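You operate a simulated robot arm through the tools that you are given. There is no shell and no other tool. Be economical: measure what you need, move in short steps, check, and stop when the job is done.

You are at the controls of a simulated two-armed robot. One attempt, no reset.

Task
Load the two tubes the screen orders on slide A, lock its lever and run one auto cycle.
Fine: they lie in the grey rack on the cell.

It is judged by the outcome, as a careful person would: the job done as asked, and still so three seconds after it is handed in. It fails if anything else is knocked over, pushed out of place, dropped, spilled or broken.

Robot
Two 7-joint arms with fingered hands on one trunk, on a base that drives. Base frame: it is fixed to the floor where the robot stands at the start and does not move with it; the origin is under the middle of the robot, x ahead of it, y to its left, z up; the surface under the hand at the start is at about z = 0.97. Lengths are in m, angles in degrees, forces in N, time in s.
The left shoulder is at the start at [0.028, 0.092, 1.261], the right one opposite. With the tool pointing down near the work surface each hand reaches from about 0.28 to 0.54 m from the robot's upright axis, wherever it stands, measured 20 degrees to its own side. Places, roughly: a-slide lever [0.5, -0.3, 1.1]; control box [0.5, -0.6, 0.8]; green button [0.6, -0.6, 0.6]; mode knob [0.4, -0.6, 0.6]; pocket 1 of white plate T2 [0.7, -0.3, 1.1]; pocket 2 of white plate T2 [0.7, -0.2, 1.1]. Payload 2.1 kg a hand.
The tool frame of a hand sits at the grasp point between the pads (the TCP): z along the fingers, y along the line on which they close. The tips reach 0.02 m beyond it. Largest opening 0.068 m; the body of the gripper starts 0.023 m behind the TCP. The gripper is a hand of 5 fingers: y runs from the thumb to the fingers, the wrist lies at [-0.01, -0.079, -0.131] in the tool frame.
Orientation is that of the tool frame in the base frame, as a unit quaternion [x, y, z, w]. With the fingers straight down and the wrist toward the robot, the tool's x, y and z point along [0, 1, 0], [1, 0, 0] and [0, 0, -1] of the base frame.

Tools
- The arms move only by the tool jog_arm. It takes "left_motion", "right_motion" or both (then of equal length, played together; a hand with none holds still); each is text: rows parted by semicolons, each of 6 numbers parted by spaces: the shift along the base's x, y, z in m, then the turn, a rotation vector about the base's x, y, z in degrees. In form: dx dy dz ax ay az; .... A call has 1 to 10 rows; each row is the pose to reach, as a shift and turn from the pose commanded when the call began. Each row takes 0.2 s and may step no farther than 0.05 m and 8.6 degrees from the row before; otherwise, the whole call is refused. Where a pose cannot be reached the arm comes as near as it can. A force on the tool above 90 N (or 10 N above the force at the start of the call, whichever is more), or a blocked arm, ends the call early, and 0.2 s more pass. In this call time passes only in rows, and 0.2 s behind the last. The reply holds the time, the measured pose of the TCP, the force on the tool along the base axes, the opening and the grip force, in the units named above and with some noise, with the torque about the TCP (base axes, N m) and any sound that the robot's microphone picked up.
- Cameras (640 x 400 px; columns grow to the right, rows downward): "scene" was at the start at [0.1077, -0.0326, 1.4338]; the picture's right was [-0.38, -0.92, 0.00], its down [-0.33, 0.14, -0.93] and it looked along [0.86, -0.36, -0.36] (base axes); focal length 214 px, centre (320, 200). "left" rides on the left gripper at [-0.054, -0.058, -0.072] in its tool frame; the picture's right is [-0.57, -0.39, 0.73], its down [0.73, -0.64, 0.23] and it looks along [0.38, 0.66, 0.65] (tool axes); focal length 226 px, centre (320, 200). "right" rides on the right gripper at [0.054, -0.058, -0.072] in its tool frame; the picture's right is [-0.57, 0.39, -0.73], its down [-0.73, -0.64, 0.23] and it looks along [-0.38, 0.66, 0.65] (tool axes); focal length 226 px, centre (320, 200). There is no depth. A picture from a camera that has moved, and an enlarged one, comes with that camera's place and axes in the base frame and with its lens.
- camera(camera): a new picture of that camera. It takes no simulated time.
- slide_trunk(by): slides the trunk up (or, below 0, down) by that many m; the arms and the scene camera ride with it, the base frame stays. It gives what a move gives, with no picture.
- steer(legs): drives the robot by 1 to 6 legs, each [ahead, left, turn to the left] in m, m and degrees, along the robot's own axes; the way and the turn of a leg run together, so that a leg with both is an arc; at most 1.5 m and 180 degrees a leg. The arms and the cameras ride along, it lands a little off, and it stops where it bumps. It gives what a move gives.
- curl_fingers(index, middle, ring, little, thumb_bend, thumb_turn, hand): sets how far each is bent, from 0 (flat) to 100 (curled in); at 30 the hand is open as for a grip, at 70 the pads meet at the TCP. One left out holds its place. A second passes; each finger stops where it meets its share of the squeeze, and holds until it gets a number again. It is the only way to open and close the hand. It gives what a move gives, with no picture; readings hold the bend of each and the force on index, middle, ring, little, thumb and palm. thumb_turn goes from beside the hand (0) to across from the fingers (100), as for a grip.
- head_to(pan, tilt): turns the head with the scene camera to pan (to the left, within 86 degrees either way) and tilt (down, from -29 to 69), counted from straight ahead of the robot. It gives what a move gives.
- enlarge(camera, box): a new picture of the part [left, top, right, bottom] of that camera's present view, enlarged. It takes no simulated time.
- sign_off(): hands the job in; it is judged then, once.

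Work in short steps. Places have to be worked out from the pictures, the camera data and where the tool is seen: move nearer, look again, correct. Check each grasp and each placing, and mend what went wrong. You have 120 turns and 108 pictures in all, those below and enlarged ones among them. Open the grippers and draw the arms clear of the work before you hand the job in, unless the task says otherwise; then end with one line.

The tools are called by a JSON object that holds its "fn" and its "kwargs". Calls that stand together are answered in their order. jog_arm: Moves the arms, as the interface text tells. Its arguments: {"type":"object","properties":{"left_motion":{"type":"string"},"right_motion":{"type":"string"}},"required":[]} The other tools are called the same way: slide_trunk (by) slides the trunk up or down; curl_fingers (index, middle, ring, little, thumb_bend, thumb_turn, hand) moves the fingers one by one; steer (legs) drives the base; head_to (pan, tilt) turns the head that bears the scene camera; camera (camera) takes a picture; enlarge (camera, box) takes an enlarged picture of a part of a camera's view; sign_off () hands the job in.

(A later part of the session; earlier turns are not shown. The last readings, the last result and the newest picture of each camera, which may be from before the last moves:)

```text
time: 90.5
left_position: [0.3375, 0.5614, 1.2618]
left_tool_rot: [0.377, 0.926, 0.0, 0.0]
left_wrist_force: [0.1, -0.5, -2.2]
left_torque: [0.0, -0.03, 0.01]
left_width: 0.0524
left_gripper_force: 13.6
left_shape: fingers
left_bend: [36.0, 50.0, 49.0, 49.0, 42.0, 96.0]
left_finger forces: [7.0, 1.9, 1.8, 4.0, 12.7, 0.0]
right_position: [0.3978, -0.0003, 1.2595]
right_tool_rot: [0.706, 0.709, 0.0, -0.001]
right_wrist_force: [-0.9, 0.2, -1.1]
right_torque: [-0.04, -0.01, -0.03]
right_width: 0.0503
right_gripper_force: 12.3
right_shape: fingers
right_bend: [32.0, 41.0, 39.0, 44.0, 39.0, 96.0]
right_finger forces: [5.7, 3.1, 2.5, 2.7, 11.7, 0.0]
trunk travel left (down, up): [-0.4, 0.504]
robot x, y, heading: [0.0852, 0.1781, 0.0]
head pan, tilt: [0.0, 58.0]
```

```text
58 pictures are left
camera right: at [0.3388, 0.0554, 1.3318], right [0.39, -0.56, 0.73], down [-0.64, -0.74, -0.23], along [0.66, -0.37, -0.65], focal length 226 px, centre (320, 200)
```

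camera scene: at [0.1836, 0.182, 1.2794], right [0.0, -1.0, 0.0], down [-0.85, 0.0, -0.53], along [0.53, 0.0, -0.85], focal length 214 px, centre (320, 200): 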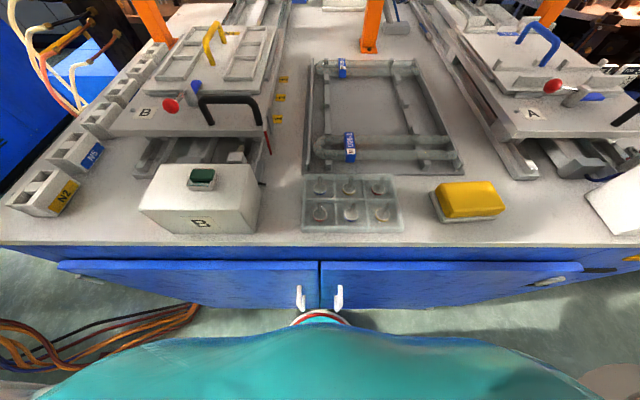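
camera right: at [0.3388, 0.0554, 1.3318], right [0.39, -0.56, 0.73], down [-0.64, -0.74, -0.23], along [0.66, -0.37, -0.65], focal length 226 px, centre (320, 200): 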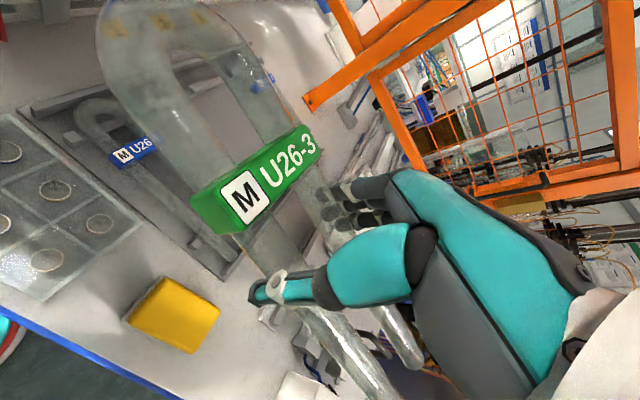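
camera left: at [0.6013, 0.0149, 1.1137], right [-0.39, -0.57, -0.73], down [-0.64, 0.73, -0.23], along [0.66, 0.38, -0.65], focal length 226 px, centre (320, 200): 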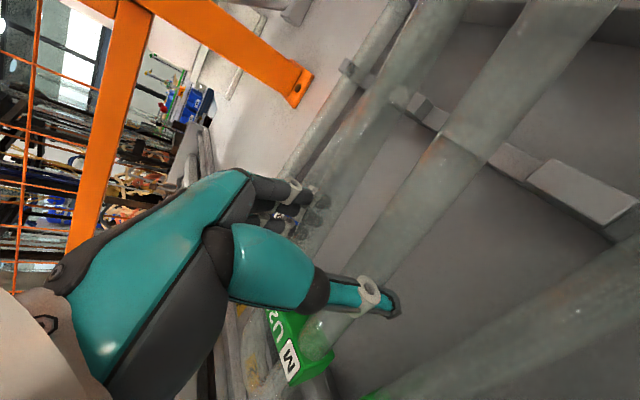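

The rack shows just the two blue U26-1 left. I raise the trunk 0.1 and drive around to the right flank, turning in the open.

{"fn": "slide_trunk", "kwargs": {"by": 0.1}}

{"fn": "steer", "kwargs": {"legs": [[-0.5, 0, 0], [0, -1.45, 0], [0, 0, 90], [0, -0.75, 0]]}}

{"fn": "head_to", "kwargs": {"pan": -25, "tilt": 40}}

{"fn": "camera", "kwargs": {"camera": "scene"}}

```text
time: 91.8
left_position: [0.3387, 0.5634, 1.3599]
left_tool_rot: [0.378, 0.926, 0.0, 0.0]
left_wrist_force: [-0.5, -0.2, -0.2]
left_torque: [-0.04, 0.0, 0.01]
left_width: 0.0524
left_gripper_force: 14.4
left_shape: fingers
left_bend: [36.0, 50.0, 49.0, 49.0, 42.0, 96.0]
left_finger forces: [7.0, 1.8, 1.7, 3.9, 12.6, 0.1]
right_position: [0.3964, -0.0, 1.3624]
right_tool_rot: [0.705, 0.709, -0.001, 0.0]
right_wrist_force: [0.0, 0.4, 0.0]
right_torque: [0.01, -0.02, 0.0]
right_width: 0.0501
right_gripper_force: 12.3
right_shape: fingers
right_bend: [32.0, 41.0, 39.0, 44.0, 39.0, 96.0]
right_finger forces: [5.7, 3.0, 2.5, 2.6, 11.8, 0.0]
trunk travel left (down, up): [-0.5, 0.404]
robot x, y, heading: [0.083, 0.1835, 0.1]
head pan, tilt: [0.0, 58.0]
```

```text
time: 109.0
left_position: [-0.0263, -1.0241, 1.3623]
left_tool_rot: [-0.367, 0.93, 0.001, 0.0]
left_wrist_force: [0.0, -0.1, 0.0]
left_torque: [-0.02, 0.0, 0.02]
left_width: 0.0523
left_gripper_force: 13.5
left_shape: fingers
left_bend: [36.0, 50.0, 49.0, 49.0, 42.0, 96.0]
left_finger forces: [6.9, 1.7, 1.8, 3.9, 12.5, 0.0]
right_position: [0.5377, -0.9909, 1.361]
right_tool_rot: [0.021, 1.0, 0.0, 0.001]
right_wrist_force: [0.6, -0.3, -1.2]
right_torque: [0.03, 0.02, 0.0]
right_width: 0.0503
right_gripper_force: 12.9
right_shape: fingers
right_bend: [32.0, 41.0, 39.0, 44.0, 40.0, 96.0]
right_finger forces: [5.7, 3.0, 2.4, 2.6, 11.6, 0.0]
trunk travel left (down, up): [-0.5, 0.404]
robot x, y, heading: [0.3458, -1.2955, 87.7]
head pan, tilt: [0.0, 58.0]
```

```text
time: 109.9
left_position: [-0.0262, -1.0234, 1.3605]
left_tool_rot: [-0.368, 0.93, 0.0, 0.001]
left_wrist_force: [-0.7, -0.2, -0.9]
left_torque: [-0.02, 0.01, 0.0]
left_width: 0.0522
left_gripper_force: 13.3
left_shape: fingers
left_bend: [36.0, 50.0, 49.0, 49.0, 42.0, 96.0]
left_finger forces: [6.9, 1.8, 1.8, 4.0, 12.4, 0.0]
right_position: [0.5377, -0.9907, 1.3608]
right_tool_rot: [0.021, 1.0, 0.0, 0.0]
right_wrist_force: [-0.1, -0.4, -1.4]
right_torque: [-0.02, -0.04, 0.01]
right_width: 0.0497
right_gripper_force: 12.6
right_shape: fingers
right_bend: [32.0, 41.0, 39.0, 44.0, 40.0, 96.0]
right_finger forces: [5.6, 3.0, 2.3, 2.6, 11.6, 0.0]
trunk travel left (down, up): [-0.5, 0.404]
robot x, y, heading: [0.3442, -1.296, 87.3]
head pan, tilt: [-25.0, 40.0]
```

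```text
57 pictures are left
camera scene: at [0.3865, -1.1968, 1.4042], right [0.89, -0.46, 0.0], down [-0.3, -0.57, -0.77], along [0.35, 0.68, -0.64], focal length 214 px, centre (320, 200)
```

scene: 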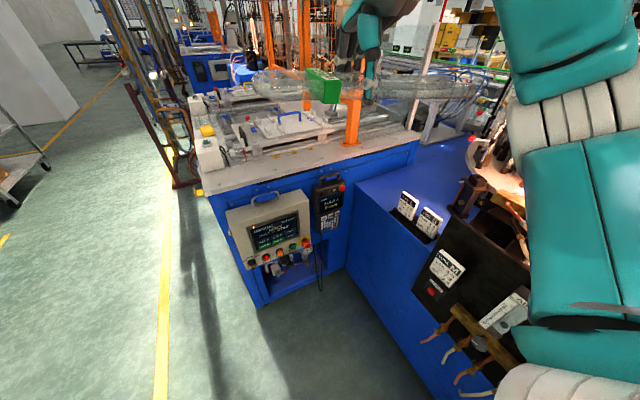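

I need accurate protrusion of the control box and its buttons before driving close; let me enlarge it.

{"fn": "enlarge", "kwargs": {"camera": "scene", "box": [210, 170, 360, 290]}}

{"fn": "enlarge", "kwargs": {"camera": "scene", "box": [210, 50, 420, 180]}}

```text
3.33 times, centred on (285, 230) of scene
camera zoom: at [0.3865, -1.1968, 1.4042], right [0.89, -0.46, 0.0], down [-0.3, -0.57, -0.77], along [0.35, 0.68, -0.64], focal length 715 px, centre (437, 100)
```

zoom: 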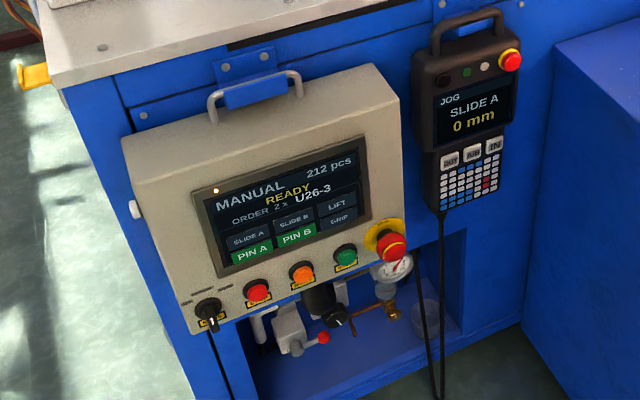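

```text
3.05 times, centred on (315, 115) of scene
camera zoom: at [0.3865, -1.1968, 1.4042], right [0.89, -0.46, 0.0], down [-0.3, -0.57, -0.77], along [0.35, 0.68, -0.64], focal length 654 px, centre (335, 459)
```

zoom: 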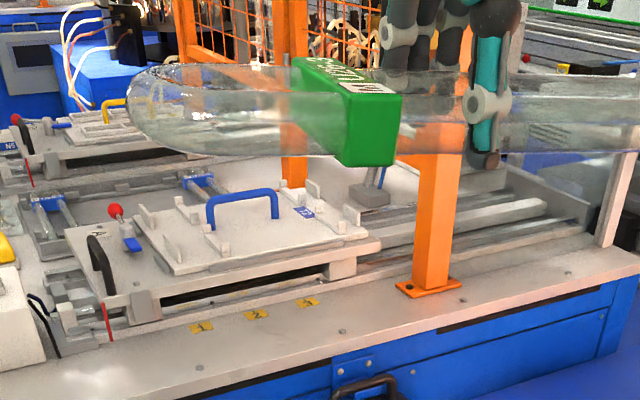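

The E-stop tip is at about (0.61, −0.64, 0.65), so standing at y≈−0.78 leaves the torso clear. I first draw the right hand inward so its tube keeps away from the fence post.

{"fn": "jog_arm", "kwargs": {"right_motion": "-0.03 0 0 0 0 0; -0.06 0 0 0 0 0; -0.09 0 0 0 0 0; -0.12 0 0 0 0 0"}}

{"fn": "steer", "kwargs": {"legs": [[0.2, -0.2, 2.7], [0.25, 0, 0]]}}

{"fn": "camera", "kwargs": {"camera": "scene"}}

```text
time: 110.9
left_position: [-0.0266, -1.0238, 1.362]
left_tool_rot: [-0.365, 0.931, 0.0, 0.0]
left_wrist_force: [0.4, 0.6, -0.4]
left_torque: [0.01, -0.02, 0.0]
left_width: 0.0521
left_gripper_force: 13.0
left_shape: fingers
left_bend: [36.0, 50.0, 49.0, 49.0, 42.0, 96.0]
left_finger forces: [6.9, 1.8, 1.9, 3.9, 12.4, 0.0]
right_position: [0.4187, -0.9885, 1.3586]
right_tool_rot: [0.021, 1.0, -0.001, 0.0]
right_wrist_force: [-0.2, 0.4, -1.0]
right_torque: [-0.01, -0.03, 0.0]
right_width: 0.05
right_gripper_force: 12.5
right_shape: fingers
right_bend: [32.0, 41.0, 39.0, 44.0, 40.0, 96.0]
right_finger forces: [5.6, 3.0, 2.4, 2.5, 11.6, 0.0]
trunk travel left (down, up): [-0.5, 0.404]
robot x, y, heading: [0.3472, -1.2975, 87.8]
head pan, tilt: [-25.0, 40.0]
```

```text
time: 114.3
left_position: [0.1639, -0.5943, 1.3622]
left_tool_rot: [-0.391, 0.921, -0.001, 0.001]
left_wrist_force: [-0.2, -0.4, -0.3]
left_torque: [-0.03, 0.02, -0.02]
left_width: 0.0519
left_gripper_force: 13.8
left_shape: fingers
left_bend: [36.0, 50.0, 49.0, 49.0, 42.0, 96.0]
left_finger forces: [7.1, 1.7, 1.9, 3.9, 12.5, 0.0]
right_position: [0.606, -0.5368, 1.3587]
right_tool_rot: [-0.006, 1.0, -0.002, 0.0]
right_wrist_force: [0.2, 0.1, -1.0]
right_torque: [0.0, 0.03, 0.0]
right_width: 0.0498
right_gripper_force: 12.9
right_shape: fingers
right_bend: [32.0, 41.0, 39.0, 44.0, 40.0, 96.0]
right_finger forces: [5.7, 3.1, 2.5, 2.6, 11.5, 0.0]
trunk travel left (down, up): [-0.5, 0.404]
robot x, y, heading: [0.549, -0.8434, 90.5]
head pan, tilt: [-25.0, 40.0]
```

```text
54 pictures are left
camera scene: at [0.5854, -0.7454, 1.4041], right [0.91, -0.41, 0.0], down [-0.27, -0.59, -0.77], along [0.32, 0.7, -0.64], focal length 214 px, centre (320, 200)
```

scene: 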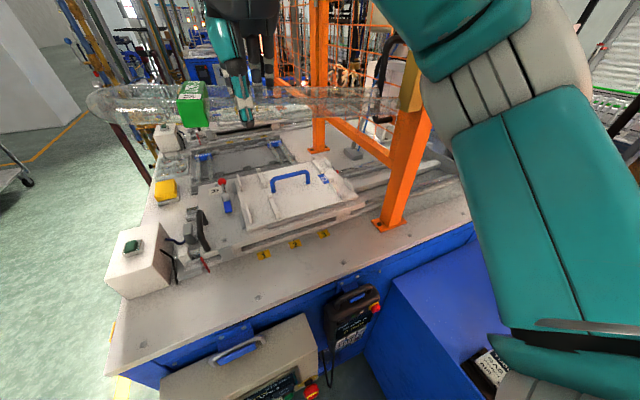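

Now I measure the pockets from here, then turn the body 30° left to bring the right shoulder forward.

{"fn": "enlarge", "kwargs": {"camera": "scene", "box": [205, 140, 375, 250]}}

{"fn": "steer", "kwargs": {"legs": [[0, -0.057, 0], [0, 0, 30]]}}

{"fn": "head_to", "kwargs": {"pan": -40, "tilt": 66}}

{"fn": "camera", "kwargs": {"camera": "scene"}}

```text
3.64 times, centred on (290, 195) of scene
camera zoom: at [0.5854, -0.7454, 1.4041], right [0.91, -0.41, 0.0], down [-0.27, -0.59, -0.77], along [0.32, 0.7, -0.64], focal length 780 px, centre (429, 218)
```

zoom: 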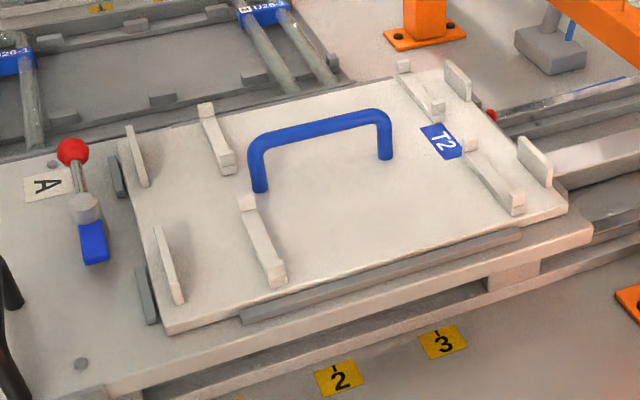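

```text
time: 116.8
left_position: [0.147, -0.817, 1.3613]
left_tool_rot: [-0.612, 0.791, 0.0, 0.0]
left_wrist_force: [0.6, -0.6, -1.1]
left_torque: [0.02, 0.03, -0.02]
left_width: 0.0523
left_gripper_force: 13.5
left_shape: fingers
left_bend: [36.0, 50.0, 49.0, 49.0, 42.0, 96.0]
left_finger forces: [6.9, 1.7, 1.8, 3.9, 12.4, 0.0]
right_position: [0.5045, -0.5489, 1.3601]
right_tool_rot: [-0.26, 0.966, 0.0, 0.001]
right_wrist_force: [0.1, 0.1, -0.9]
right_torque: [-0.03, -0.02, 0.03]
right_width: 0.0494
right_gripper_force: 12.6
right_shape: fingers
right_bend: [32.0, 41.0, 39.0, 44.0, 40.0, 96.0]
right_finger forces: [5.5, 2.9, 2.2, 2.6, 11.6, 0.1]
trunk travel left (down, up): [-0.5, 0.404]
robot x, y, heading: [0.6062, -0.8459, 120.3]
head pan, tilt: [-25.0, 40.0]
```

```text
time: 117.7
left_position: [0.1466, -0.817, 1.3617]
left_tool_rot: [-0.613, 0.79, 0.0, 0.0]
left_wrist_force: [-0.3, -0.2, -0.4]
left_torque: [0.04, -0.01, -0.04]
left_width: 0.0522
left_gripper_force: 12.9
left_shape: fingers
left_bend: [36.0, 50.0, 49.0, 49.0, 42.0, 96.0]
left_finger forces: [7.0, 1.7, 1.7, 3.9, 12.3, 0.0]
right_position: [0.5041, -0.5481, 1.3603]
right_tool_rot: [-0.26, 0.966, 0.0, 0.001]
right_wrist_force: [0.1, 0.6, -1.0]
right_torque: [-0.01, -0.04, -0.02]
right_width: 0.0495
right_gripper_force: 12.5
right_shape: fingers
right_bend: [32.0, 41.0, 39.0, 44.0, 40.0, 96.0]
right_finger forces: [5.6, 3.0, 2.3, 2.4, 11.6, 0.0]
trunk travel left (down, up): [-0.5, 0.404]
robot x, y, heading: [0.6072, -0.8471, 120.1]
head pan, tilt: [-40.0, 66.0]
```

```text
52 pictures are left
camera scene: at [0.6074, -0.7671, 1.3709], right [0.99, -0.17, 0.0], down [-0.16, -0.9, -0.41], along [0.07, 0.4, -0.91], focal length 214 px, centre (320, 200)
```

scene: 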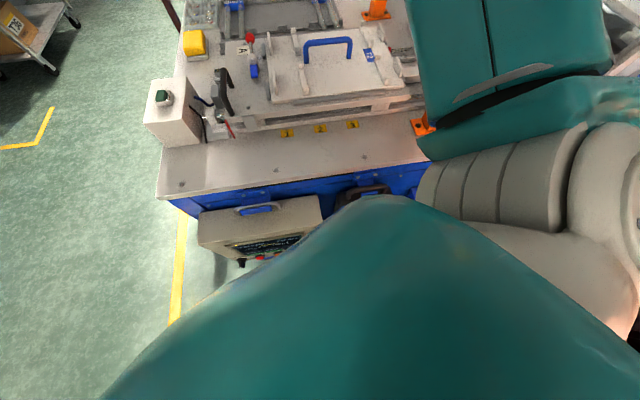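

Cross-checking views fixes the plate top at z≈1.047: pocket centres ≈ (0.726, −0.211) and (0.726, −0.344), tube centre there z≈1.068. I turn 10° more and sidle closer to (0.655, −0.78).

{"fn": "steer", "kwargs": {"legs": [[0, 0, 9.8], [0.02, -0.08, 0]]}}

{"fn": "slide_trunk", "kwargs": {"by": -0.04}}

{"fn": "head_to", "kwargs": {"pan": -50, "tilt": 50}}

{"fn": "camera", "kwargs": {"camera": "scene"}}

```text
time: 119.4
left_position: [0.1983, -0.8259, 1.3623]
left_tool_rot: [-0.677, 0.736, 0.0, 0.0]
left_wrist_force: [0.0, -0.6, -0.4]
left_torque: [-0.04, -0.02, 0.0]
left_width: 0.052
left_gripper_force: 13.1
left_shape: fingers
left_bend: [36.0, 50.0, 49.0, 49.0, 42.0, 96.0]
left_finger forces: [7.0, 1.6, 1.9, 3.9, 12.3, 0.0]
right_position: [0.5059, -0.5018, 1.3575]
right_tool_rot: [-0.341, 0.94, -0.001, 0.001]
right_wrist_force: [0.7, 0.8, 0.1]
right_torque: [-0.02, -0.02, 0.0]
right_width: 0.0497
right_gripper_force: 12.6
right_shape: fingers
right_bend: [32.0, 41.0, 39.0, 44.0, 40.0, 96.0]
right_finger forces: [5.6, 3.1, 2.3, 2.5, 11.7, 0.0]
trunk travel left (down, up): [-0.5, 0.404]
robot x, y, heading: [0.6546, -0.7796, 129.8]
head pan, tilt: [-40.0, 66.0]
```

```text
time: 120.2
left_position: [0.1973, -0.8269, 1.3222]
left_tool_rot: [-0.677, 0.736, 0.0, -0.001]
left_wrist_force: [1.3, -0.1, -1.2]
left_torque: [-0.01, -0.03, 0.01]
left_width: 0.052
left_gripper_force: 13.2
left_shape: fingers
left_bend: [36.0, 50.0, 49.0, 49.0, 42.0, 96.0]
left_finger forces: [6.9, 1.7, 1.7, 3.9, 12.3, 0.1]
right_position: [0.5047, -0.5018, 1.3198]
right_tool_rot: [-0.34, 0.94, -0.001, 0.002]
right_wrist_force: [-0.8, 0.7, 0.0]
right_torque: [0.01, 0.0, -0.01]
right_width: 0.0497
right_gripper_force: 12.3
right_shape: fingers
right_bend: [32.0, 41.0, 39.0, 44.0, 40.0, 96.0]
right_finger forces: [5.6, 3.0, 2.2, 2.5, 11.6, 0.0]
trunk travel left (down, up): [-0.46, 0.444]
robot x, y, heading: [0.6612, -0.7823, 129.8]
head pan, tilt: [-40.0, 66.0]
```

```text
time: 121.0
left_position: [0.1987, -0.8285, 1.3208]
left_tool_rot: [-0.677, 0.736, 0.0, 0.001]
left_wrist_force: [0.7, -0.1, 0.0]
left_torque: [-0.02, 0.03, 0.01]
left_width: 0.0521
left_gripper_force: 13.0
left_shape: fingers
left_bend: [36.0, 50.0, 49.0, 49.0, 42.0, 96.0]
left_finger forces: [6.9, 1.7, 1.8, 3.9, 12.2, 0.0]
right_position: [0.5042, -0.5039, 1.3189]
right_tool_rot: [-0.34, 0.94, 0.0, 0.002]
right_wrist_force: [-0.3, -0.4, -1.1]
right_torque: [-0.03, -0.01, -0.03]
right_width: 0.0497
right_gripper_force: 12.4
right_shape: fingers
right_bend: [32.0, 41.0, 39.0, 44.0, 40.0, 96.0]
right_finger forces: [5.6, 3.0, 2.3, 2.5, 11.6, 0.0]
trunk travel left (down, up): [-0.46, 0.444]
robot x, y, heading: [0.6558, -0.7776, 130.0]
head pan, tilt: [-50.0, 50.0]
```

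```text
51 pictures are left
camera scene: at [0.6555, -0.6824, 1.3498], right [0.98, -0.18, 0.0], down [-0.14, -0.75, -0.64], along [0.11, 0.63, -0.77], focal length 214 px, centre (320, 200)
```

scene: 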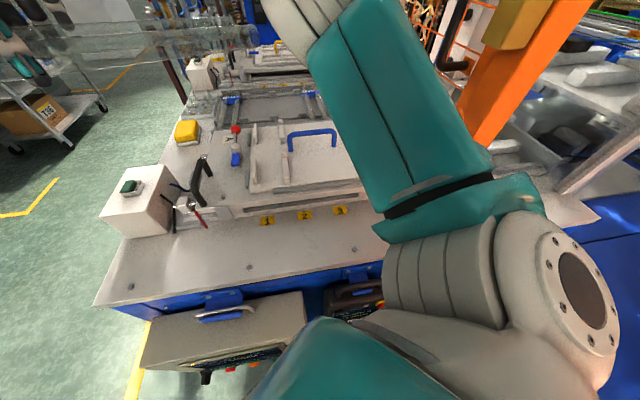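

Clear so far. I bring the right hand over pocket 2 at safe height, rotating the tool back to align the tube with x.

{"fn": "jog_arm", "kwargs": {"right_motion": "0.02 0.025 -0.01 0 0 -4; 0.04 0.05 -0.02 0 0 -8; 0.06 0.075 -0.03 0 0 -12; 0.08 0.1 -0.04 0 0 -16; 0.1 0.125 -0.055 0 0 -20; 0.12 0.15 -0.07 0 0 -24; 0.14 0.18 -0.085 0 0 -28; 0.16 0.21 -0.1 0 0 -32; 0.18 0.24 -0.12 0 0 -35; 0.2 0.27 -0.14 0 0 -37"}}

{"fn": "camera", "kwargs": {"camera": "scene"}}

{"fn": "camera", "kwargs": {"camera": "right"}}

```text
time: 123.2
left_position: [0.1979, -0.8273, 1.3215]
left_tool_rot: [-0.677, 0.736, 0.0, 0.0]
left_wrist_force: [0.2, 0.1, -0.6]
left_torque: [-0.04, 0.0, -0.01]
left_width: 0.0519
left_gripper_force: 13.4
left_shape: fingers
left_bend: [36.0, 50.0, 49.0, 49.0, 42.0, 96.0]
left_finger forces: [6.8, 1.7, 1.8, 3.9, 12.3, 0.0]
right_position: [0.7048, -0.235, 1.1797]
right_tool_rot: [-0.024, 1.0, 0.0, 0.001]
right_wrist_force: [-0.4, 0.2, -0.1]
right_torque: [-0.01, -0.01, -0.01]
right_width: 0.0498
right_gripper_force: 12.5
right_shape: fingers
right_bend: [32.0, 41.0, 39.0, 45.0, 40.0, 96.0]
right_finger forces: [5.5, 3.0, 2.2, 2.4, 11.3, 0.0]
trunk travel left (down, up): [-0.46, 0.444]
robot x, y, heading: [0.6588, -0.7778, 129.8]
head pan, tilt: [-50.0, 50.0]
```

```text
50 pictures are left
camera scene: at [0.6557, -0.682, 1.3499], right [0.98, -0.18, 0.0], down [-0.14, -0.75, -0.64], along [0.11, 0.63, -0.77], focal length 214 px, centre (320, 200)
```

scene: 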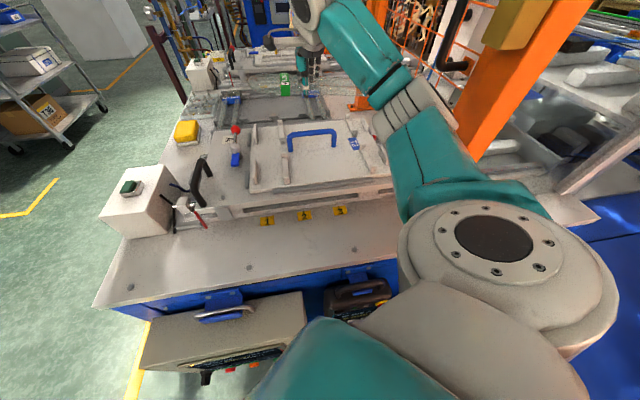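

```text
49 pictures are left
camera right: at [0.6534, -0.2961, 1.252], right [0.55, 0.42, 0.73], down [0.76, -0.6, -0.23], along [0.35, 0.68, -0.65], focal length 226 px, centre (320, 200)
```

right: 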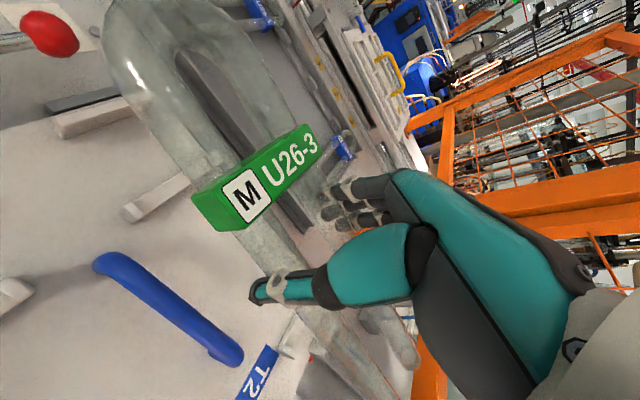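

Reached. The tube reads about −4° yaw, so I correct by +4°, shift over the pocket and lower to z≈1.12 for a closer look.

{"fn": "jog_arm", "kwargs": {"right_motion": "0 0.014 0 0 0 2; 0.001 0.027 -0.01 0 0 4; 0.001 0.027 -0.035 0 0 4; 0.001 0.027 -0.058 0 0 4"}}

{"fn": "camera", "kwargs": {"camera": "right"}}

{"fn": "enlarge", "kwargs": {"camera": "scene", "box": [230, 60, 400, 200]}}

```text
time: 124.2
left_position: [0.1978, -0.8271, 1.322]
left_tool_rot: [-0.677, 0.736, 0.0, 0.0]
left_wrist_force: [0.1, 0.2, 0.0]
left_torque: [-0.03, 0.01, 0.0]
left_width: 0.0519
left_gripper_force: 13.3
left_shape: fingers
left_bend: [36.0, 50.0, 49.0, 49.0, 42.0, 96.0]
left_finger forces: [6.8, 1.7, 1.8, 3.9, 12.3, 0.1]
right_position: [0.705, -0.2062, 1.1201]
right_tool_rot: [-0.06, 0.998, -0.001, 0.001]
right_wrist_force: [0.2, 0.2, -1.2]
right_torque: [0.02, 0.01, -0.03]
right_width: 0.0494
right_gripper_force: 12.4
right_shape: fingers
right_bend: [32.0, 41.0, 39.0, 45.0, 40.0, 96.0]
right_finger forces: [5.5, 3.2, 2.2, 2.3, 11.3, 0.1]
trunk travel left (down, up): [-0.46, 0.444]
robot x, y, heading: [0.6576, -0.7815, 129.6]
head pan, tilt: [-50.0, 50.0]
```

```text
48 pictures are left
camera right: at [0.6581, -0.2713, 1.193], right [0.52, 0.45, 0.73], down [0.8, -0.55, -0.23], along [0.3, 0.7, -0.65], focal length 226 px, centre (320, 200)
```

right: 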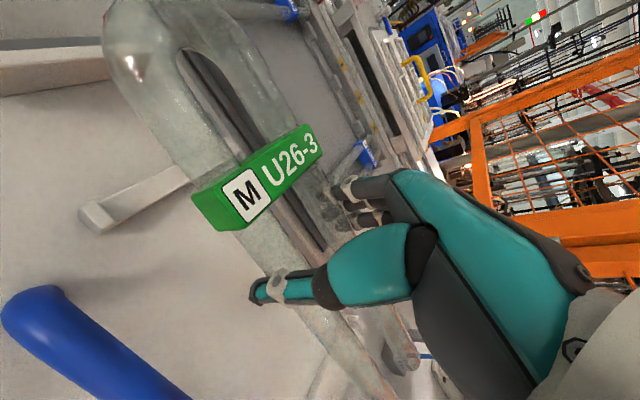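

```text
2.86 times, centred on (315, 130) of scene
camera zoom: at [0.6557, -0.6822, 1.3499], right [0.98, -0.18, 0.0], down [-0.14, -0.75, -0.64], along [0.11, 0.63, -0.77], focal length 613 px, centre (334, 400)
```

zoom: 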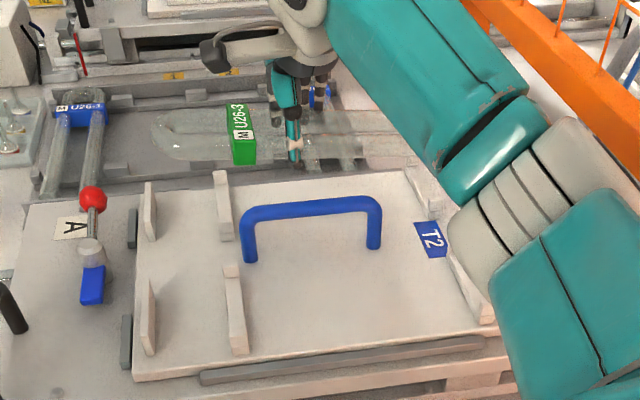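

Position is close; I enlarge the tube to judge its yaw and ends relative to the saddles.

{"fn": "enlarge", "kwargs": {"camera": "scene", "box": [265, 80, 355, 145]}}

{"fn": "enlarge", "kwargs": {"camera": "right", "box": [60, 0, 460, 400]}}

```text
6.15 times, centred on (310, 112) of scene
camera zoom: at [0.6557, -0.6822, 1.3499], right [0.98, -0.18, 0.0], down [-0.14, -0.75, -0.64], along [0.11, 0.63, -0.77], focal length 1320 px, centre (382, 738)
```

zoom: 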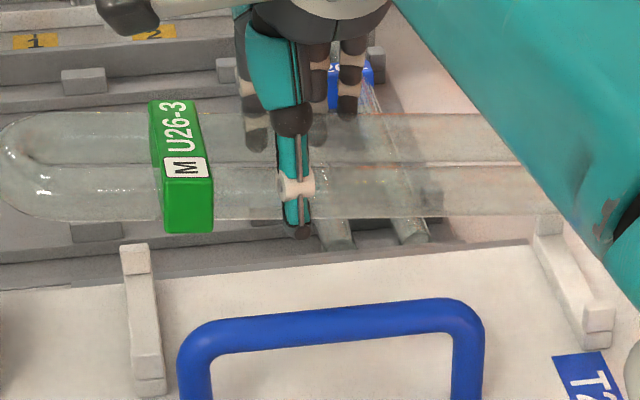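

```text
1.00 times, centred on (260, 200) of right (not enlarged: the box is as wide or as high as the picture)
camera zoom: at [0.6581, -0.2713, 1.193], right [0.52, 0.45, 0.73], down [0.8, -0.55, -0.23], along [0.3, 0.7, -0.65], focal length 226 px, centre (380, 200)
```

zoom: 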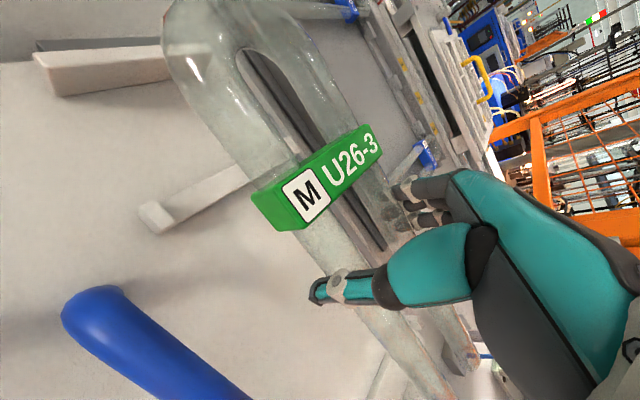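

The tube is pitched about 5° (free ends low) rather than yawed. I level it with a −5° turn about y, take back 2° of yaw, shift a few mm and re-check.

{"fn": "jog_arm", "kwargs": {"right_motion": "-0.003 -0.002 0 0 -2.5 -1; -0.006 -0.005 0 0 -5 -2"}}

{"fn": "enlarge", "kwargs": {"camera": "scene", "box": [265, 80, 355, 145]}}

{"fn": "camera", "kwargs": {"camera": "right"}}

```text
time: 124.8
left_position: [0.1977, -0.828, 1.3216]
left_tool_rot: [-0.677, 0.736, 0.0, -0.001]
left_wrist_force: [0.1, 0.3, -1.2]
left_torque: [0.01, 0.01, -0.02]
left_width: 0.0519
left_gripper_force: 13.7
left_shape: fingers
left_bend: [36.0, 50.0, 49.0, 49.0, 42.0, 96.0]
left_finger forces: [6.9, 1.8, 1.9, 3.9, 12.3, 0.0]
right_position: [0.6984, -0.2112, 1.1212]
right_tool_rot: [-0.042, 0.998, -0.004, 0.044]
right_wrist_force: [-0.5, 0.9, -0.9]
right_torque: [0.03, 0.02, -0.02]
right_width: 0.0493
right_gripper_force: 12.2
right_shape: fingers
right_bend: [32.0, 41.0, 39.0, 45.0, 40.0, 96.0]
right_finger forces: [5.5, 3.2, 2.2, 2.3, 11.3, 0.0]
trunk travel left (down, up): [-0.46, 0.444]
robot x, y, heading: [0.6553, -0.7817, 129.8]
head pan, tilt: [-50.0, 50.0]
```

```text
6.15 times, centred on (310, 112) of scene
camera zoom: at [0.6556, -0.6822, 1.3499], right [0.98, -0.18, 0.0], down [-0.14, -0.75, -0.64], along [0.11, 0.63, -0.77], focal length 1320 px, centre (382, 738)
```

zoom: 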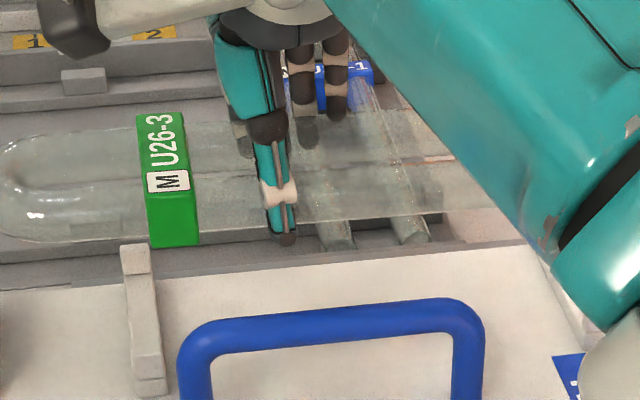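

```text
43 pictures are left
camera right: at [0.6436, -0.2733, 1.1887], right [0.47, 0.44, 0.77], down [0.8, -0.58, -0.16], along [0.38, 0.69, -0.62], focal length 226 px, centre (320, 200)
```

right: 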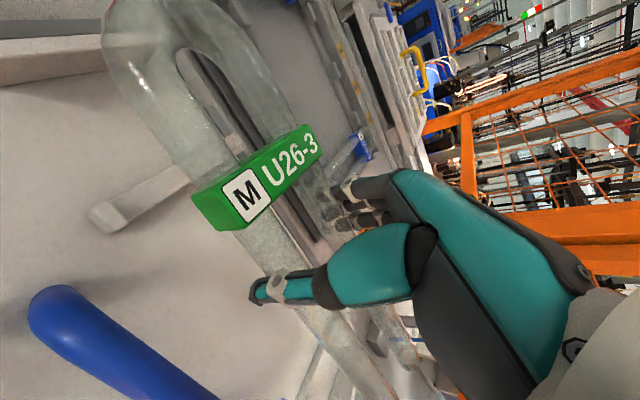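

Now the tube runs parallel to the plate edge. I make tiny corrections (+3 mm x, +1.5° yaw) and descend to just above the saddles.

{"fn": "jog_arm", "kwargs": {"right_motion": "0.003 0.001 -0.01 0 0 1.5; 0.003 0.001 -0.02 0 0 1.5; 0.003 0.001 -0.03 0 0 1.5"}}

{"fn": "enlarge", "kwargs": {"camera": "scene", "box": [260, 85, 360, 155]}}

{"fn": "camera", "kwargs": {"camera": "right"}}

```text
time: 125.6
left_position: [0.1986, -0.8279, 1.3217]
left_tool_rot: [-0.677, 0.736, 0.0, 0.0]
left_wrist_force: [-0.5, -0.3, -1.6]
left_torque: [-0.05, 0.06, 0.01]
left_width: 0.0521
left_gripper_force: 13.2
left_shape: fingers
left_bend: [36.0, 50.0, 49.0, 49.0, 42.0, 96.0]
left_finger forces: [6.9, 1.7, 1.8, 3.9, 12.3, 0.0]
right_position: [0.7036, -0.2105, 1.0908]
right_tool_rot: [-0.056, 0.997, -0.003, 0.044]
right_wrist_force: [1.0, 0.0, -0.9]
right_torque: [0.0, 0.01, 0.02]
right_width: 0.0495
right_gripper_force: 12.2
right_shape: fingers
right_bend: [32.0, 41.0, 39.0, 45.0, 40.0, 96.0]
right_finger forces: [5.5, 3.2, 2.3, 2.3, 11.2, 0.1]
trunk travel left (down, up): [-0.46, 0.444]
robot x, y, heading: [0.6557, -0.7803, 129.5]
head pan, tilt: [-50.0, 50.0]
```

```text
5.71 times, centred on (310, 120) of scene
camera zoom: at [0.6556, -0.6822, 1.3499], right [0.98, -0.18, 0.0], down [-0.14, -0.75, -0.64], along [0.11, 0.63, -0.77], focal length 1226 px, centre (377, 657)
```

zoom: 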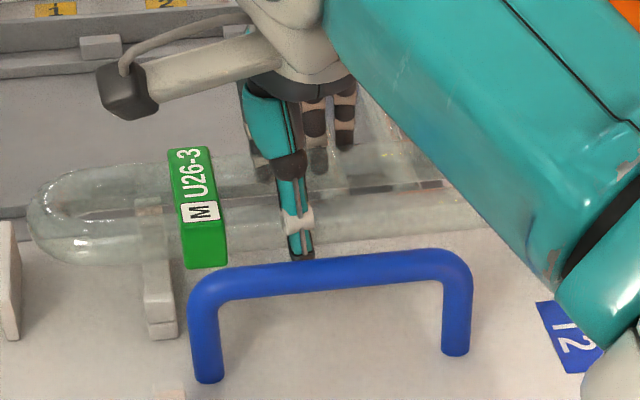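

```text
41 pictures are left
camera right: at [0.6496, -0.2739, 1.1586], right [0.45, 0.45, 0.77], down [0.82, -0.56, -0.16], along [0.36, 0.7, -0.62], focal length 226 px, centre (320, 200)
```

right: 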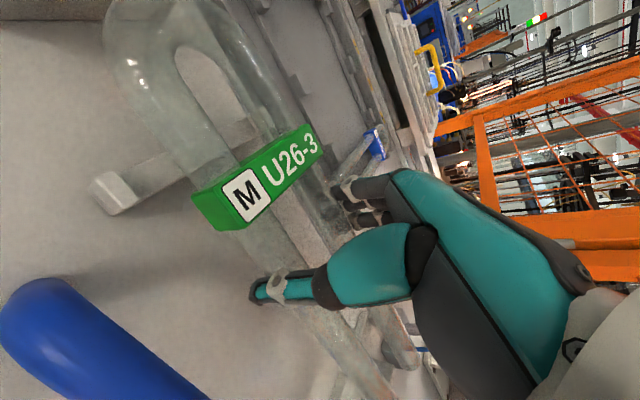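

Clearances look right (collar clears the saddle, bend clears the wall). I nudge 2 mm toward the near post and descend in small steps watching force.

{"fn": "jog_arm", "kwargs": {"right_motion": "0 -0.002 -0.003 0 0 0; 0 -0.002 -0.006 0 0 0; 0 -0.002 -0.009 0 0 0; 0 -0.002 -0.012 0 0 0"}}

{"fn": "enlarge", "kwargs": {"camera": "scene", "box": [260, 85, 360, 155]}}

```text
time: 126.6
left_position: [0.1983, -0.8268, 1.3208]
left_tool_rot: [-0.677, 0.736, 0.0, 0.0]
left_wrist_force: [-0.1, -0.1, -1.3]
left_torque: [0.0, 0.02, -0.01]
left_width: 0.0522
left_gripper_force: 13.6
left_shape: fingers
left_bend: [36.0, 50.0, 49.0, 49.0, 42.0, 96.0]
left_finger forces: [6.9, 1.7, 1.7, 3.9, 12.3, 0.0]
right_position: [0.703, -0.2112, 1.0799]
right_tool_rot: [-0.055, 0.998, -0.002, 0.044]
right_wrist_force: [-1.0, 1.3, 5.6]
right_torque: [-0.08, -0.12, 0.0]
right_width: 0.0492
right_gripper_force: 14.1
right_shape: fingers
right_bend: [33.0, 41.0, 39.0, 44.0, 40.0, 96.0]
right_finger forces: [6.0, 3.2, 2.1, 4.9, 12.2, 0.0]
trunk travel left (down, up): [-0.46, 0.444]
robot x, y, heading: [0.6546, -0.7787, 129.8]
head pan, tilt: [-50.0, 50.0]
```

```text
5.71 times, centred on (310, 120) of scene
camera zoom: at [0.6554, -0.6826, 1.35], right [0.98, -0.18, 0.0], down [-0.14, -0.75, -0.64], along [0.11, 0.63, -0.77], focal length 1226 px, centre (377, 657)
```

zoom: 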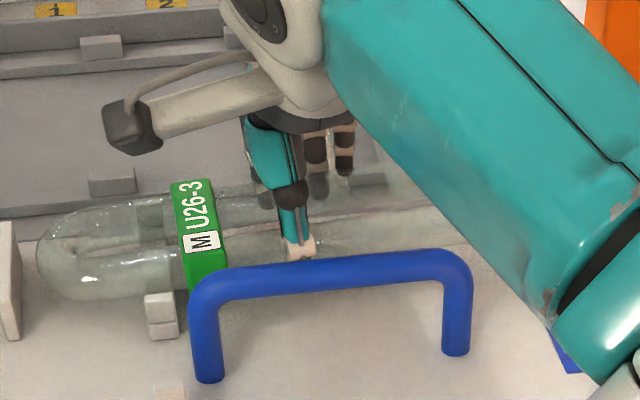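

Contact at about 6 N with the resultant between the two saddles. I press 2 mm more and then open the fingers, the thumb only part-way because of the handle.

{"fn": "jog_arm", "kwargs": {"right_motion": "0 0 -0.002 0 0 0"}}

{"fn": "curl_fingers", "kwargs": {"hand": "right", "index": 22, "middle": 22, "ring": 22, "little": 22, "thumb_bend": 28}}

{"fn": "enlarge", "kwargs": {"camera": "scene", "box": [260, 85, 360, 155]}}

{"fn": "camera", "kwargs": {"camera": "right"}}

```text
time: 127.0
left_position: [0.1976, -0.8279, 1.3213]
left_tool_rot: [-0.677, 0.736, 0.001, 0.001]
left_wrist_force: [0.1, -0.1, -1.2]
left_torque: [-0.03, 0.0, -0.01]
left_width: 0.0522
left_gripper_force: 13.0
left_shape: fingers
left_bend: [36.0, 50.0, 49.0, 49.0, 42.0, 96.0]
left_finger forces: [6.9, 1.7, 1.8, 3.8, 12.3, 0.0]
right_position: [0.7032, -0.2114, 1.079]
right_tool_rot: [-0.056, 0.997, -0.001, 0.044]
right_wrist_force: [-0.2, 3.2, 13.4]
right_torque: [0.0, -0.08, -0.02]
right_width: 0.0495
right_gripper_force: 14.1
right_shape: fingers
right_bend: [32.0, 41.0, 39.0, 43.0, 40.0, 96.0]
right_finger forces: [7.1, 2.6, 1.7, 4.1, 12.9, 0.0]
trunk travel left (down, up): [-0.46, 0.444]
robot x, y, heading: [0.6517, -0.7795, 129.9]
head pan, tilt: [-50.0, 50.0]
```

```text
time: 128.0
left_position: [0.1977, -0.8278, 1.3215]
left_tool_rot: [-0.677, 0.736, 0.0, 0.0]
left_wrist_force: [0.7, -0.5, -0.8]
left_torque: [-0.01, -0.01, 0.07]
left_width: 0.052
left_gripper_force: 13.4
left_shape: fingers
left_bend: [36.0, 50.0, 49.0, 49.0, 42.0, 96.0]
left_finger forces: [6.9, 1.7, 1.9, 3.9, 12.2, 0.1]
right_position: [0.7027, -0.2113, 1.0768]
right_tool_rot: [-0.055, 0.998, -0.003, 0.044]
right_wrist_force: [0.4, 0.1, 0.5]
right_torque: [0.04, -0.02, -0.02]
right_width: 0.0712
right_gripper_force: 0.1
right_shape: fingers
right_bend: [22.0, 22.0, 22.0, 22.0, 28.0, 96.0]
right_finger forces: [0.0, 0.1, 0.0, 0.1, 0.0, 0.0]
trunk travel left (down, up): [-0.46, 0.444]
robot x, y, heading: [0.6555, -0.7798, 130.0]
head pan, tilt: [-50.0, 50.0]
```

```text
5.71 times, centred on (310, 120) of scene
camera zoom: at [0.6556, -0.6823, 1.3499], right [0.98, -0.18, 0.0], down [-0.14, -0.75, -0.64], along [0.11, 0.63, -0.77], focal length 1226 px, centre (377, 657)
```

zoom: 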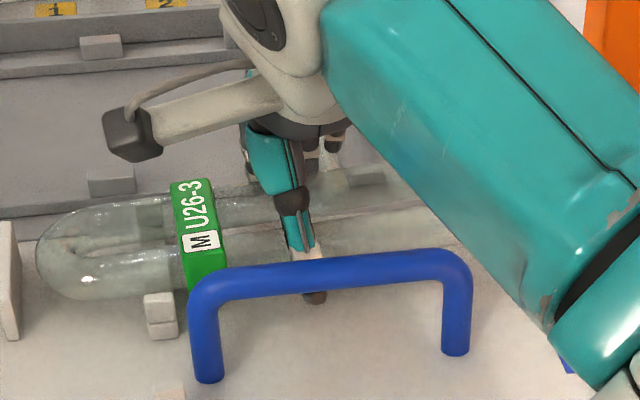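

```text
38 pictures are left
camera right: at [0.6492, -0.2753, 1.1448], right [0.45, 0.45, 0.77], down [0.82, -0.56, -0.16], along [0.36, 0.7, -0.62], focal length 226 px, centre (320, 200)
```

right: 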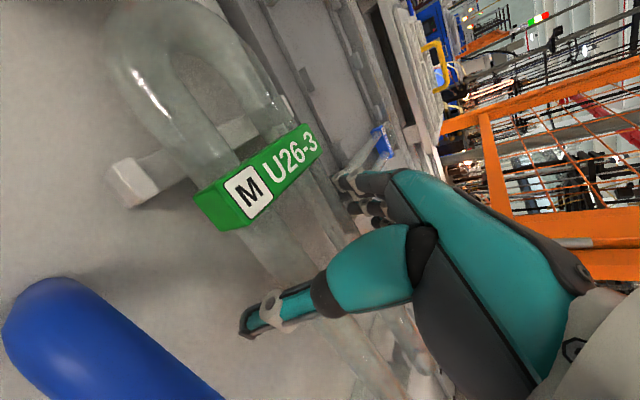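

Released without disturbing it. I raise the hand straight up and retract along the way it came.

{"fn": "jog_arm", "kwargs": {"right_motion": "0 0 0.015 0 0 0; 0 0 0.04 0 0 0; 0 0 0.075 0 0 0; 0 0 0.11 0 0 0; -0.01 -0.04 0.125 0 0 4; -0.02 -0.08 0.14 0 2 8; -0.03 -0.12 0.16 0 3 12; -0.05 -0.16 0.18 0 4 16; -0.07 -0.2 0.2 0 5 20; -0.09 -0.24 0.22 0 5 24"}}

{"fn": "enlarge", "kwargs": {"camera": "scene", "box": [230, 80, 400, 200]}}

```text
time: 130.2
left_position: [0.1976, -0.8275, 1.3212]
left_tool_rot: [-0.677, 0.736, 0.0, -0.001]
left_wrist_force: [-0.9, -0.2, -0.6]
left_torque: [0.01, -0.01, -0.01]
left_width: 0.0521
left_gripper_force: 13.5
left_shape: fingers
left_bend: [36.0, 50.0, 49.0, 49.0, 42.0, 96.0]
left_finger forces: [6.9, 1.7, 1.9, 3.9, 12.4, 0.0]
right_position: [0.6135, -0.453, 1.2958]
right_tool_rot: [-0.261, 0.965, 0.009, 0.002]
right_wrist_force: [0.5, 0.1, -0.1]
right_torque: [0.03, -0.01, 0.0]
right_width: 0.0711
right_gripper_force: 0.2
right_shape: fingers
right_bend: [22.0, 22.0, 22.0, 22.0, 28.0, 96.0]
right_finger forces: [0.0, 0.0, 0.0, 0.0, 0.1, 0.0]
trunk travel left (down, up): [-0.46, 0.444]
robot x, y, heading: [0.6575, -0.7774, 129.7]
head pan, tilt: [-50.0, 50.0]
```

```text
3.33 times, centred on (315, 140) of scene
camera zoom: at [0.6554, -0.6827, 1.3499], right [0.98, -0.18, 0.0], down [-0.14, -0.75, -0.64], along [0.11, 0.63, -0.77], focal length 715 px, centre (337, 400)
```

zoom: 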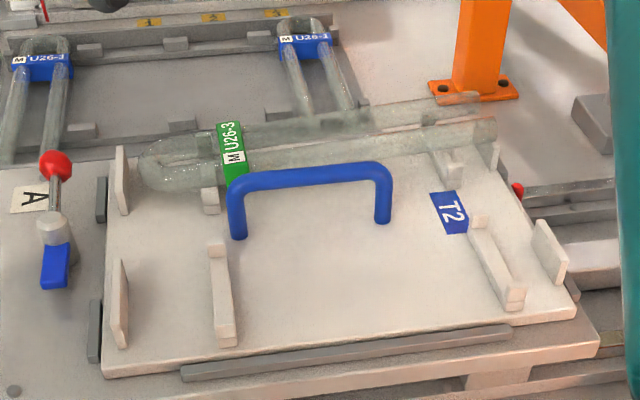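

The free ends look a little high; I enlarge that end to see whether it sits on the saddle or on the end wall.

{"fn": "enlarge", "kwargs": {"camera": "scene", "box": [325, 95, 375, 135]}}

{"fn": "enlarge", "kwargs": {"camera": "scene", "box": [255, 105, 305, 145]}}

```text
10.00 times, centred on (350, 115) of scene
camera zoom: at [0.6554, -0.6827, 1.3499], right [0.98, -0.18, 0.0], down [-0.14, -0.75, -0.64], along [0.11, 0.63, -0.77], focal length 2145 px, centre (20, 1050)
```

zoom: 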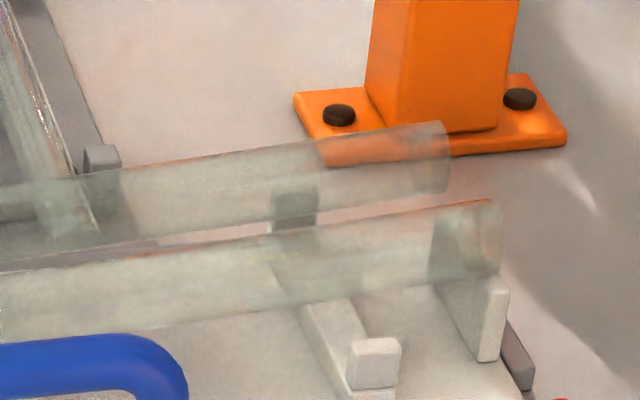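

```text
10.00 times, centred on (280, 125) of scene
camera zoom: at [0.6554, -0.6827, 1.3499], right [0.98, -0.18, 0.0], down [-0.14, -0.75, -0.64], along [0.11, 0.63, -0.77], focal length 2145 px, centre (720, 950)
```

zoom: 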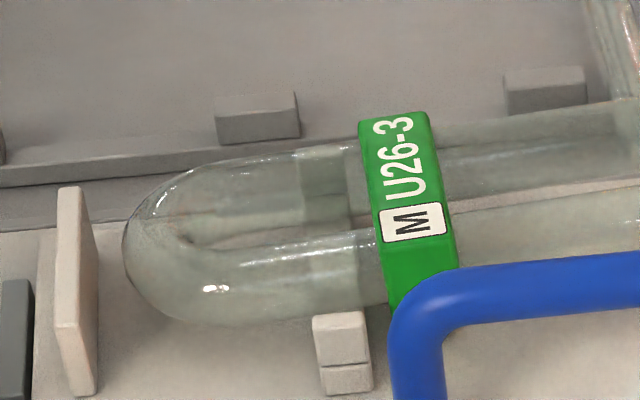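

Measuring the pocket: the +x saddle is 31 mm from its wall and the −x saddle 57 mm from its wall. That mirrors the rack's supports only if the bend points to +x, so both tubes need to go in with the bend toward the machine. I'll turn them over hand-to-hand via the free table strip at y≈−0.50. First I go to a stance with heading 0 beside the flank so the left hand can lay its tube on the strip with bend to +x.

{"fn": "steer", "kwargs": {"legs": [[0.024, 0.25, 0], [0, 0, -130], [0, 0.06, 0]]}}

{"fn": "head_to", "kwargs": {"pan": 45, "tilt": 50}}

{"fn": "camera", "kwargs": {"camera": "scene"}}

```text
time: 138.1
left_position: [0.7084, -0.4851, 1.3219]
left_tool_rot: [0.387, 0.922, 0.0, 0.001]
left_wrist_force: [0.3, 0.4, -2.1]
left_torque: [0.0, 0.01, 0.0]
left_width: 0.0511
left_gripper_force: 12.8
left_shape: fingers
left_bend: [36.0, 50.0, 49.0, 49.0, 43.0, 96.0]
left_finger forces: [6.6, 1.6, 1.8, 4.1, 11.7, 0.0]
right_position: [0.7228, -1.0425, 1.2963]
right_tool_rot: [0.768, 0.641, 0.003, 0.009]
right_wrist_force: [0.3, 0.2, 0.4]
right_torque: [0.03, 0.03, 0.0]
right_width: 0.0713
right_gripper_force: 0.1
right_shape: fingers
right_bend: [22.0, 22.0, 22.0, 22.0, 28.0, 96.0]
right_finger forces: [0.1, 0.0, 0.0, 0.0, 0.0, 0.1]
trunk travel left (down, up): [-0.46, 0.444]
robot x, y, heading: [0.4458, -0.8643, -1.2]
head pan, tilt: [-50.0, 50.0]
```

```text
time: 139.8
left_position: [0.7078, -0.4846, 1.3211]
left_tool_rot: [0.386, 0.922, 0.0, 0.0]
left_wrist_force: [0.0, 0.5, -0.7]
left_torque: [-0.01, 0.02, 0.01]
left_width: 0.0512
left_gripper_force: 13.1
left_shape: fingers
left_bend: [36.0, 50.0, 49.0, 49.0, 43.0, 96.0]
left_finger forces: [6.7, 1.6, 1.8, 4.2, 11.8, 0.0]
right_position: [0.7219, -1.0442, 1.2963]
right_tool_rot: [0.768, 0.64, 0.004, 0.008]
right_wrist_force: [-0.9, 0.3, 0.2]
right_torque: [-0.03, 0.0, -0.03]
right_width: 0.0711
right_gripper_force: 0.1
right_shape: fingers
right_bend: [22.0, 22.0, 22.0, 22.0, 28.0, 96.0]
right_finger forces: [0.0, 0.0, 0.0, 0.0, 0.0, 0.1]
trunk travel left (down, up): [-0.46, 0.444]
robot x, y, heading: [0.4454, -0.8624, -0.8]
head pan, tilt: [45.0, 50.0]
```

```text
34 pictures are left
camera scene: at [0.5265, -0.8068, 1.3499], right [0.7, -0.72, 0.0], down [-0.55, -0.53, -0.64], along [0.46, 0.45, -0.77], focal length 214 px, centre (320, 200)
```

scene: 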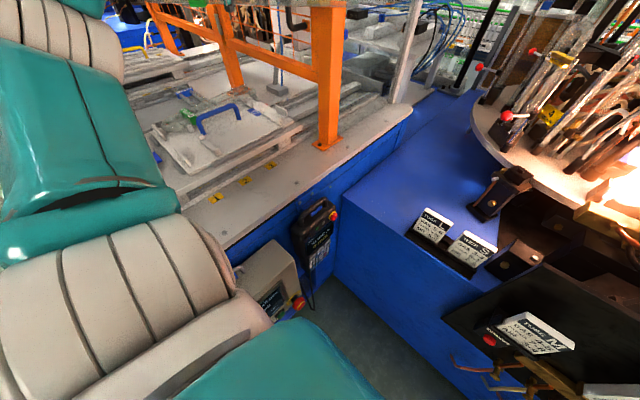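

I rotate the left hand −135° in two stages while lowering, so the tube's bend will face +x over the strip.

{"fn": "jog_arm", "kwargs": {"left_motion": "-0.01 -0.002 -0.015 0 0 -8.5; -0.02 -0.004 -0.03 0 0 -17; -0.03 -0.006 -0.045 0 0 -25.5; -0.04 -0.008 -0.06 0 0 -34; -0.05 -0.01 -0.08 0 0 -42.5; -0.06 -0.012 -0.1 0 0 -51; -0.065 -0.015 -0.12 0 0 -59.5; -0.065 -0.015 -0.125 0 0 -68"}}

{"fn": "jog_arm", "kwargs": {"left_motion": "0 0 -0.01 0 0 -8.5; 0 0 -0.02 0 0 -17; 0 0 -0.03 0 0 -25.5; 0 0 -0.04 0 0 -34; 0 0 -0.05 0 0 -42.5; 0 0 -0.06 0 0 -51; 0 0 -0.07 0 0 -59.5; 0 0 -0.08 0 0 -67"}}

{"fn": "head_to", "kwargs": {"pan": 60, "tilt": 45}}

{"fn": "camera", "kwargs": {"camera": "scene"}}

```text
time: 141.6
left_position: [0.6429, -0.4978, 1.1973]
left_tool_rot: [0.837, 0.547, 0.0, 0.0]
left_wrist_force: [0.7, -0.3, -1.0]
left_torque: [0.01, 0.02, -0.02]
left_width: 0.0513
left_gripper_force: 12.4
left_shape: fingers
left_bend: [36.0, 50.0, 49.0, 49.0, 43.0, 96.0]
left_finger forces: [6.6, 1.7, 1.6, 4.0, 11.5, 0.0]
right_position: [0.7231, -1.0443, 1.2958]
right_tool_rot: [0.769, 0.64, 0.003, 0.008]
right_wrist_force: [0.2, -0.4, 0.2]
right_torque: [-0.01, 0.02, 0.01]
right_width: 0.0713
right_gripper_force: 0.1
right_shape: fingers
right_bend: [22.0, 22.0, 22.0, 22.0, 28.0, 96.0]
right_finger forces: [0.0, 0.0, 0.0, 0.0, 0.0, 0.0]
trunk travel left (down, up): [-0.46, 0.444]
robot x, y, heading: [0.4445, -0.8634, -0.5]
head pan, tilt: [45.0, 50.0]
```

```text
time: 143.4
left_position: [0.6454, -0.4999, 1.1157]
left_tool_rot: [1.0, -0.005, -0.002, 0.0]
left_wrist_force: [0.1, 0.0, -0.4]
left_torque: [-0.01, 0.01, 0.0]
left_width: 0.0512
left_gripper_force: 12.5
left_shape: fingers
left_bend: [36.0, 50.0, 49.0, 49.0, 43.0, 96.0]
left_finger forces: [6.5, 1.7, 1.7, 4.0, 11.3, 0.0]
right_position: [0.7216, -1.0446, 1.2955]
right_tool_rot: [0.768, 0.64, 0.004, 0.008]
right_wrist_force: [-0.2, -0.8, -0.1]
right_torque: [-0.02, 0.0, 0.0]
right_width: 0.0714
right_gripper_force: 0.0
right_shape: fingers
right_bend: [22.0, 22.0, 22.0, 22.0, 28.0, 96.0]
right_finger forces: [0.0, 0.1, 0.1, 0.0, 0.0, 0.1]
trunk travel left (down, up): [-0.46, 0.444]
robot x, y, heading: [0.4462, -0.8617, -1.0]
head pan, tilt: [45.0, 50.0]
```

```text
time: 144.1
left_position: [0.6442, -0.4997, 1.1166]
left_tool_rot: [1.0, -0.004, 0.001, 0.0]
left_wrist_force: [0.8, 0.3, -1.0]
left_torque: [0.02, 0.02, 0.02]
left_width: 0.0513
left_gripper_force: 11.9
left_shape: fingers
left_bend: [36.0, 50.0, 49.0, 49.0, 43.0, 96.0]
left_finger forces: [6.3, 1.8, 1.8, 4.0, 11.3, 0.1]
right_position: [0.7225, -1.0439, 1.2952]
right_tool_rot: [0.768, 0.64, 0.004, 0.009]
right_wrist_force: [0.6, -0.7, 0.7]
right_torque: [0.0, -0.05, 0.01]
right_width: 0.0711
right_gripper_force: 0.0
right_shape: fingers
right_bend: [22.0, 22.0, 22.0, 22.0, 28.0, 96.0]
right_finger forces: [0.1, 0.1, 0.0, 0.0, 0.0, 0.0]
trunk travel left (down, up): [-0.46, 0.444]
robot x, y, heading: [0.4517, -0.8616, -0.9]
head pan, tilt: [60.0, 45.0]
```

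```text
33 pictures are left
camera scene: at [0.5129, -0.7906, 1.3568], right [0.86, -0.51, 0.0], down [-0.36, -0.61, -0.71], along [0.36, 0.61, -0.71], focal length 214 px, centre (320, 200)
```

scene: 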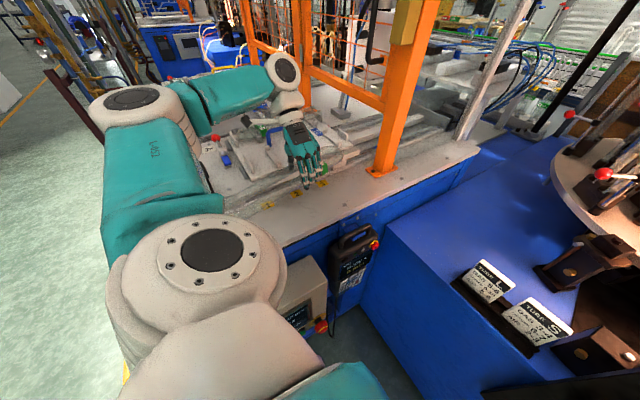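

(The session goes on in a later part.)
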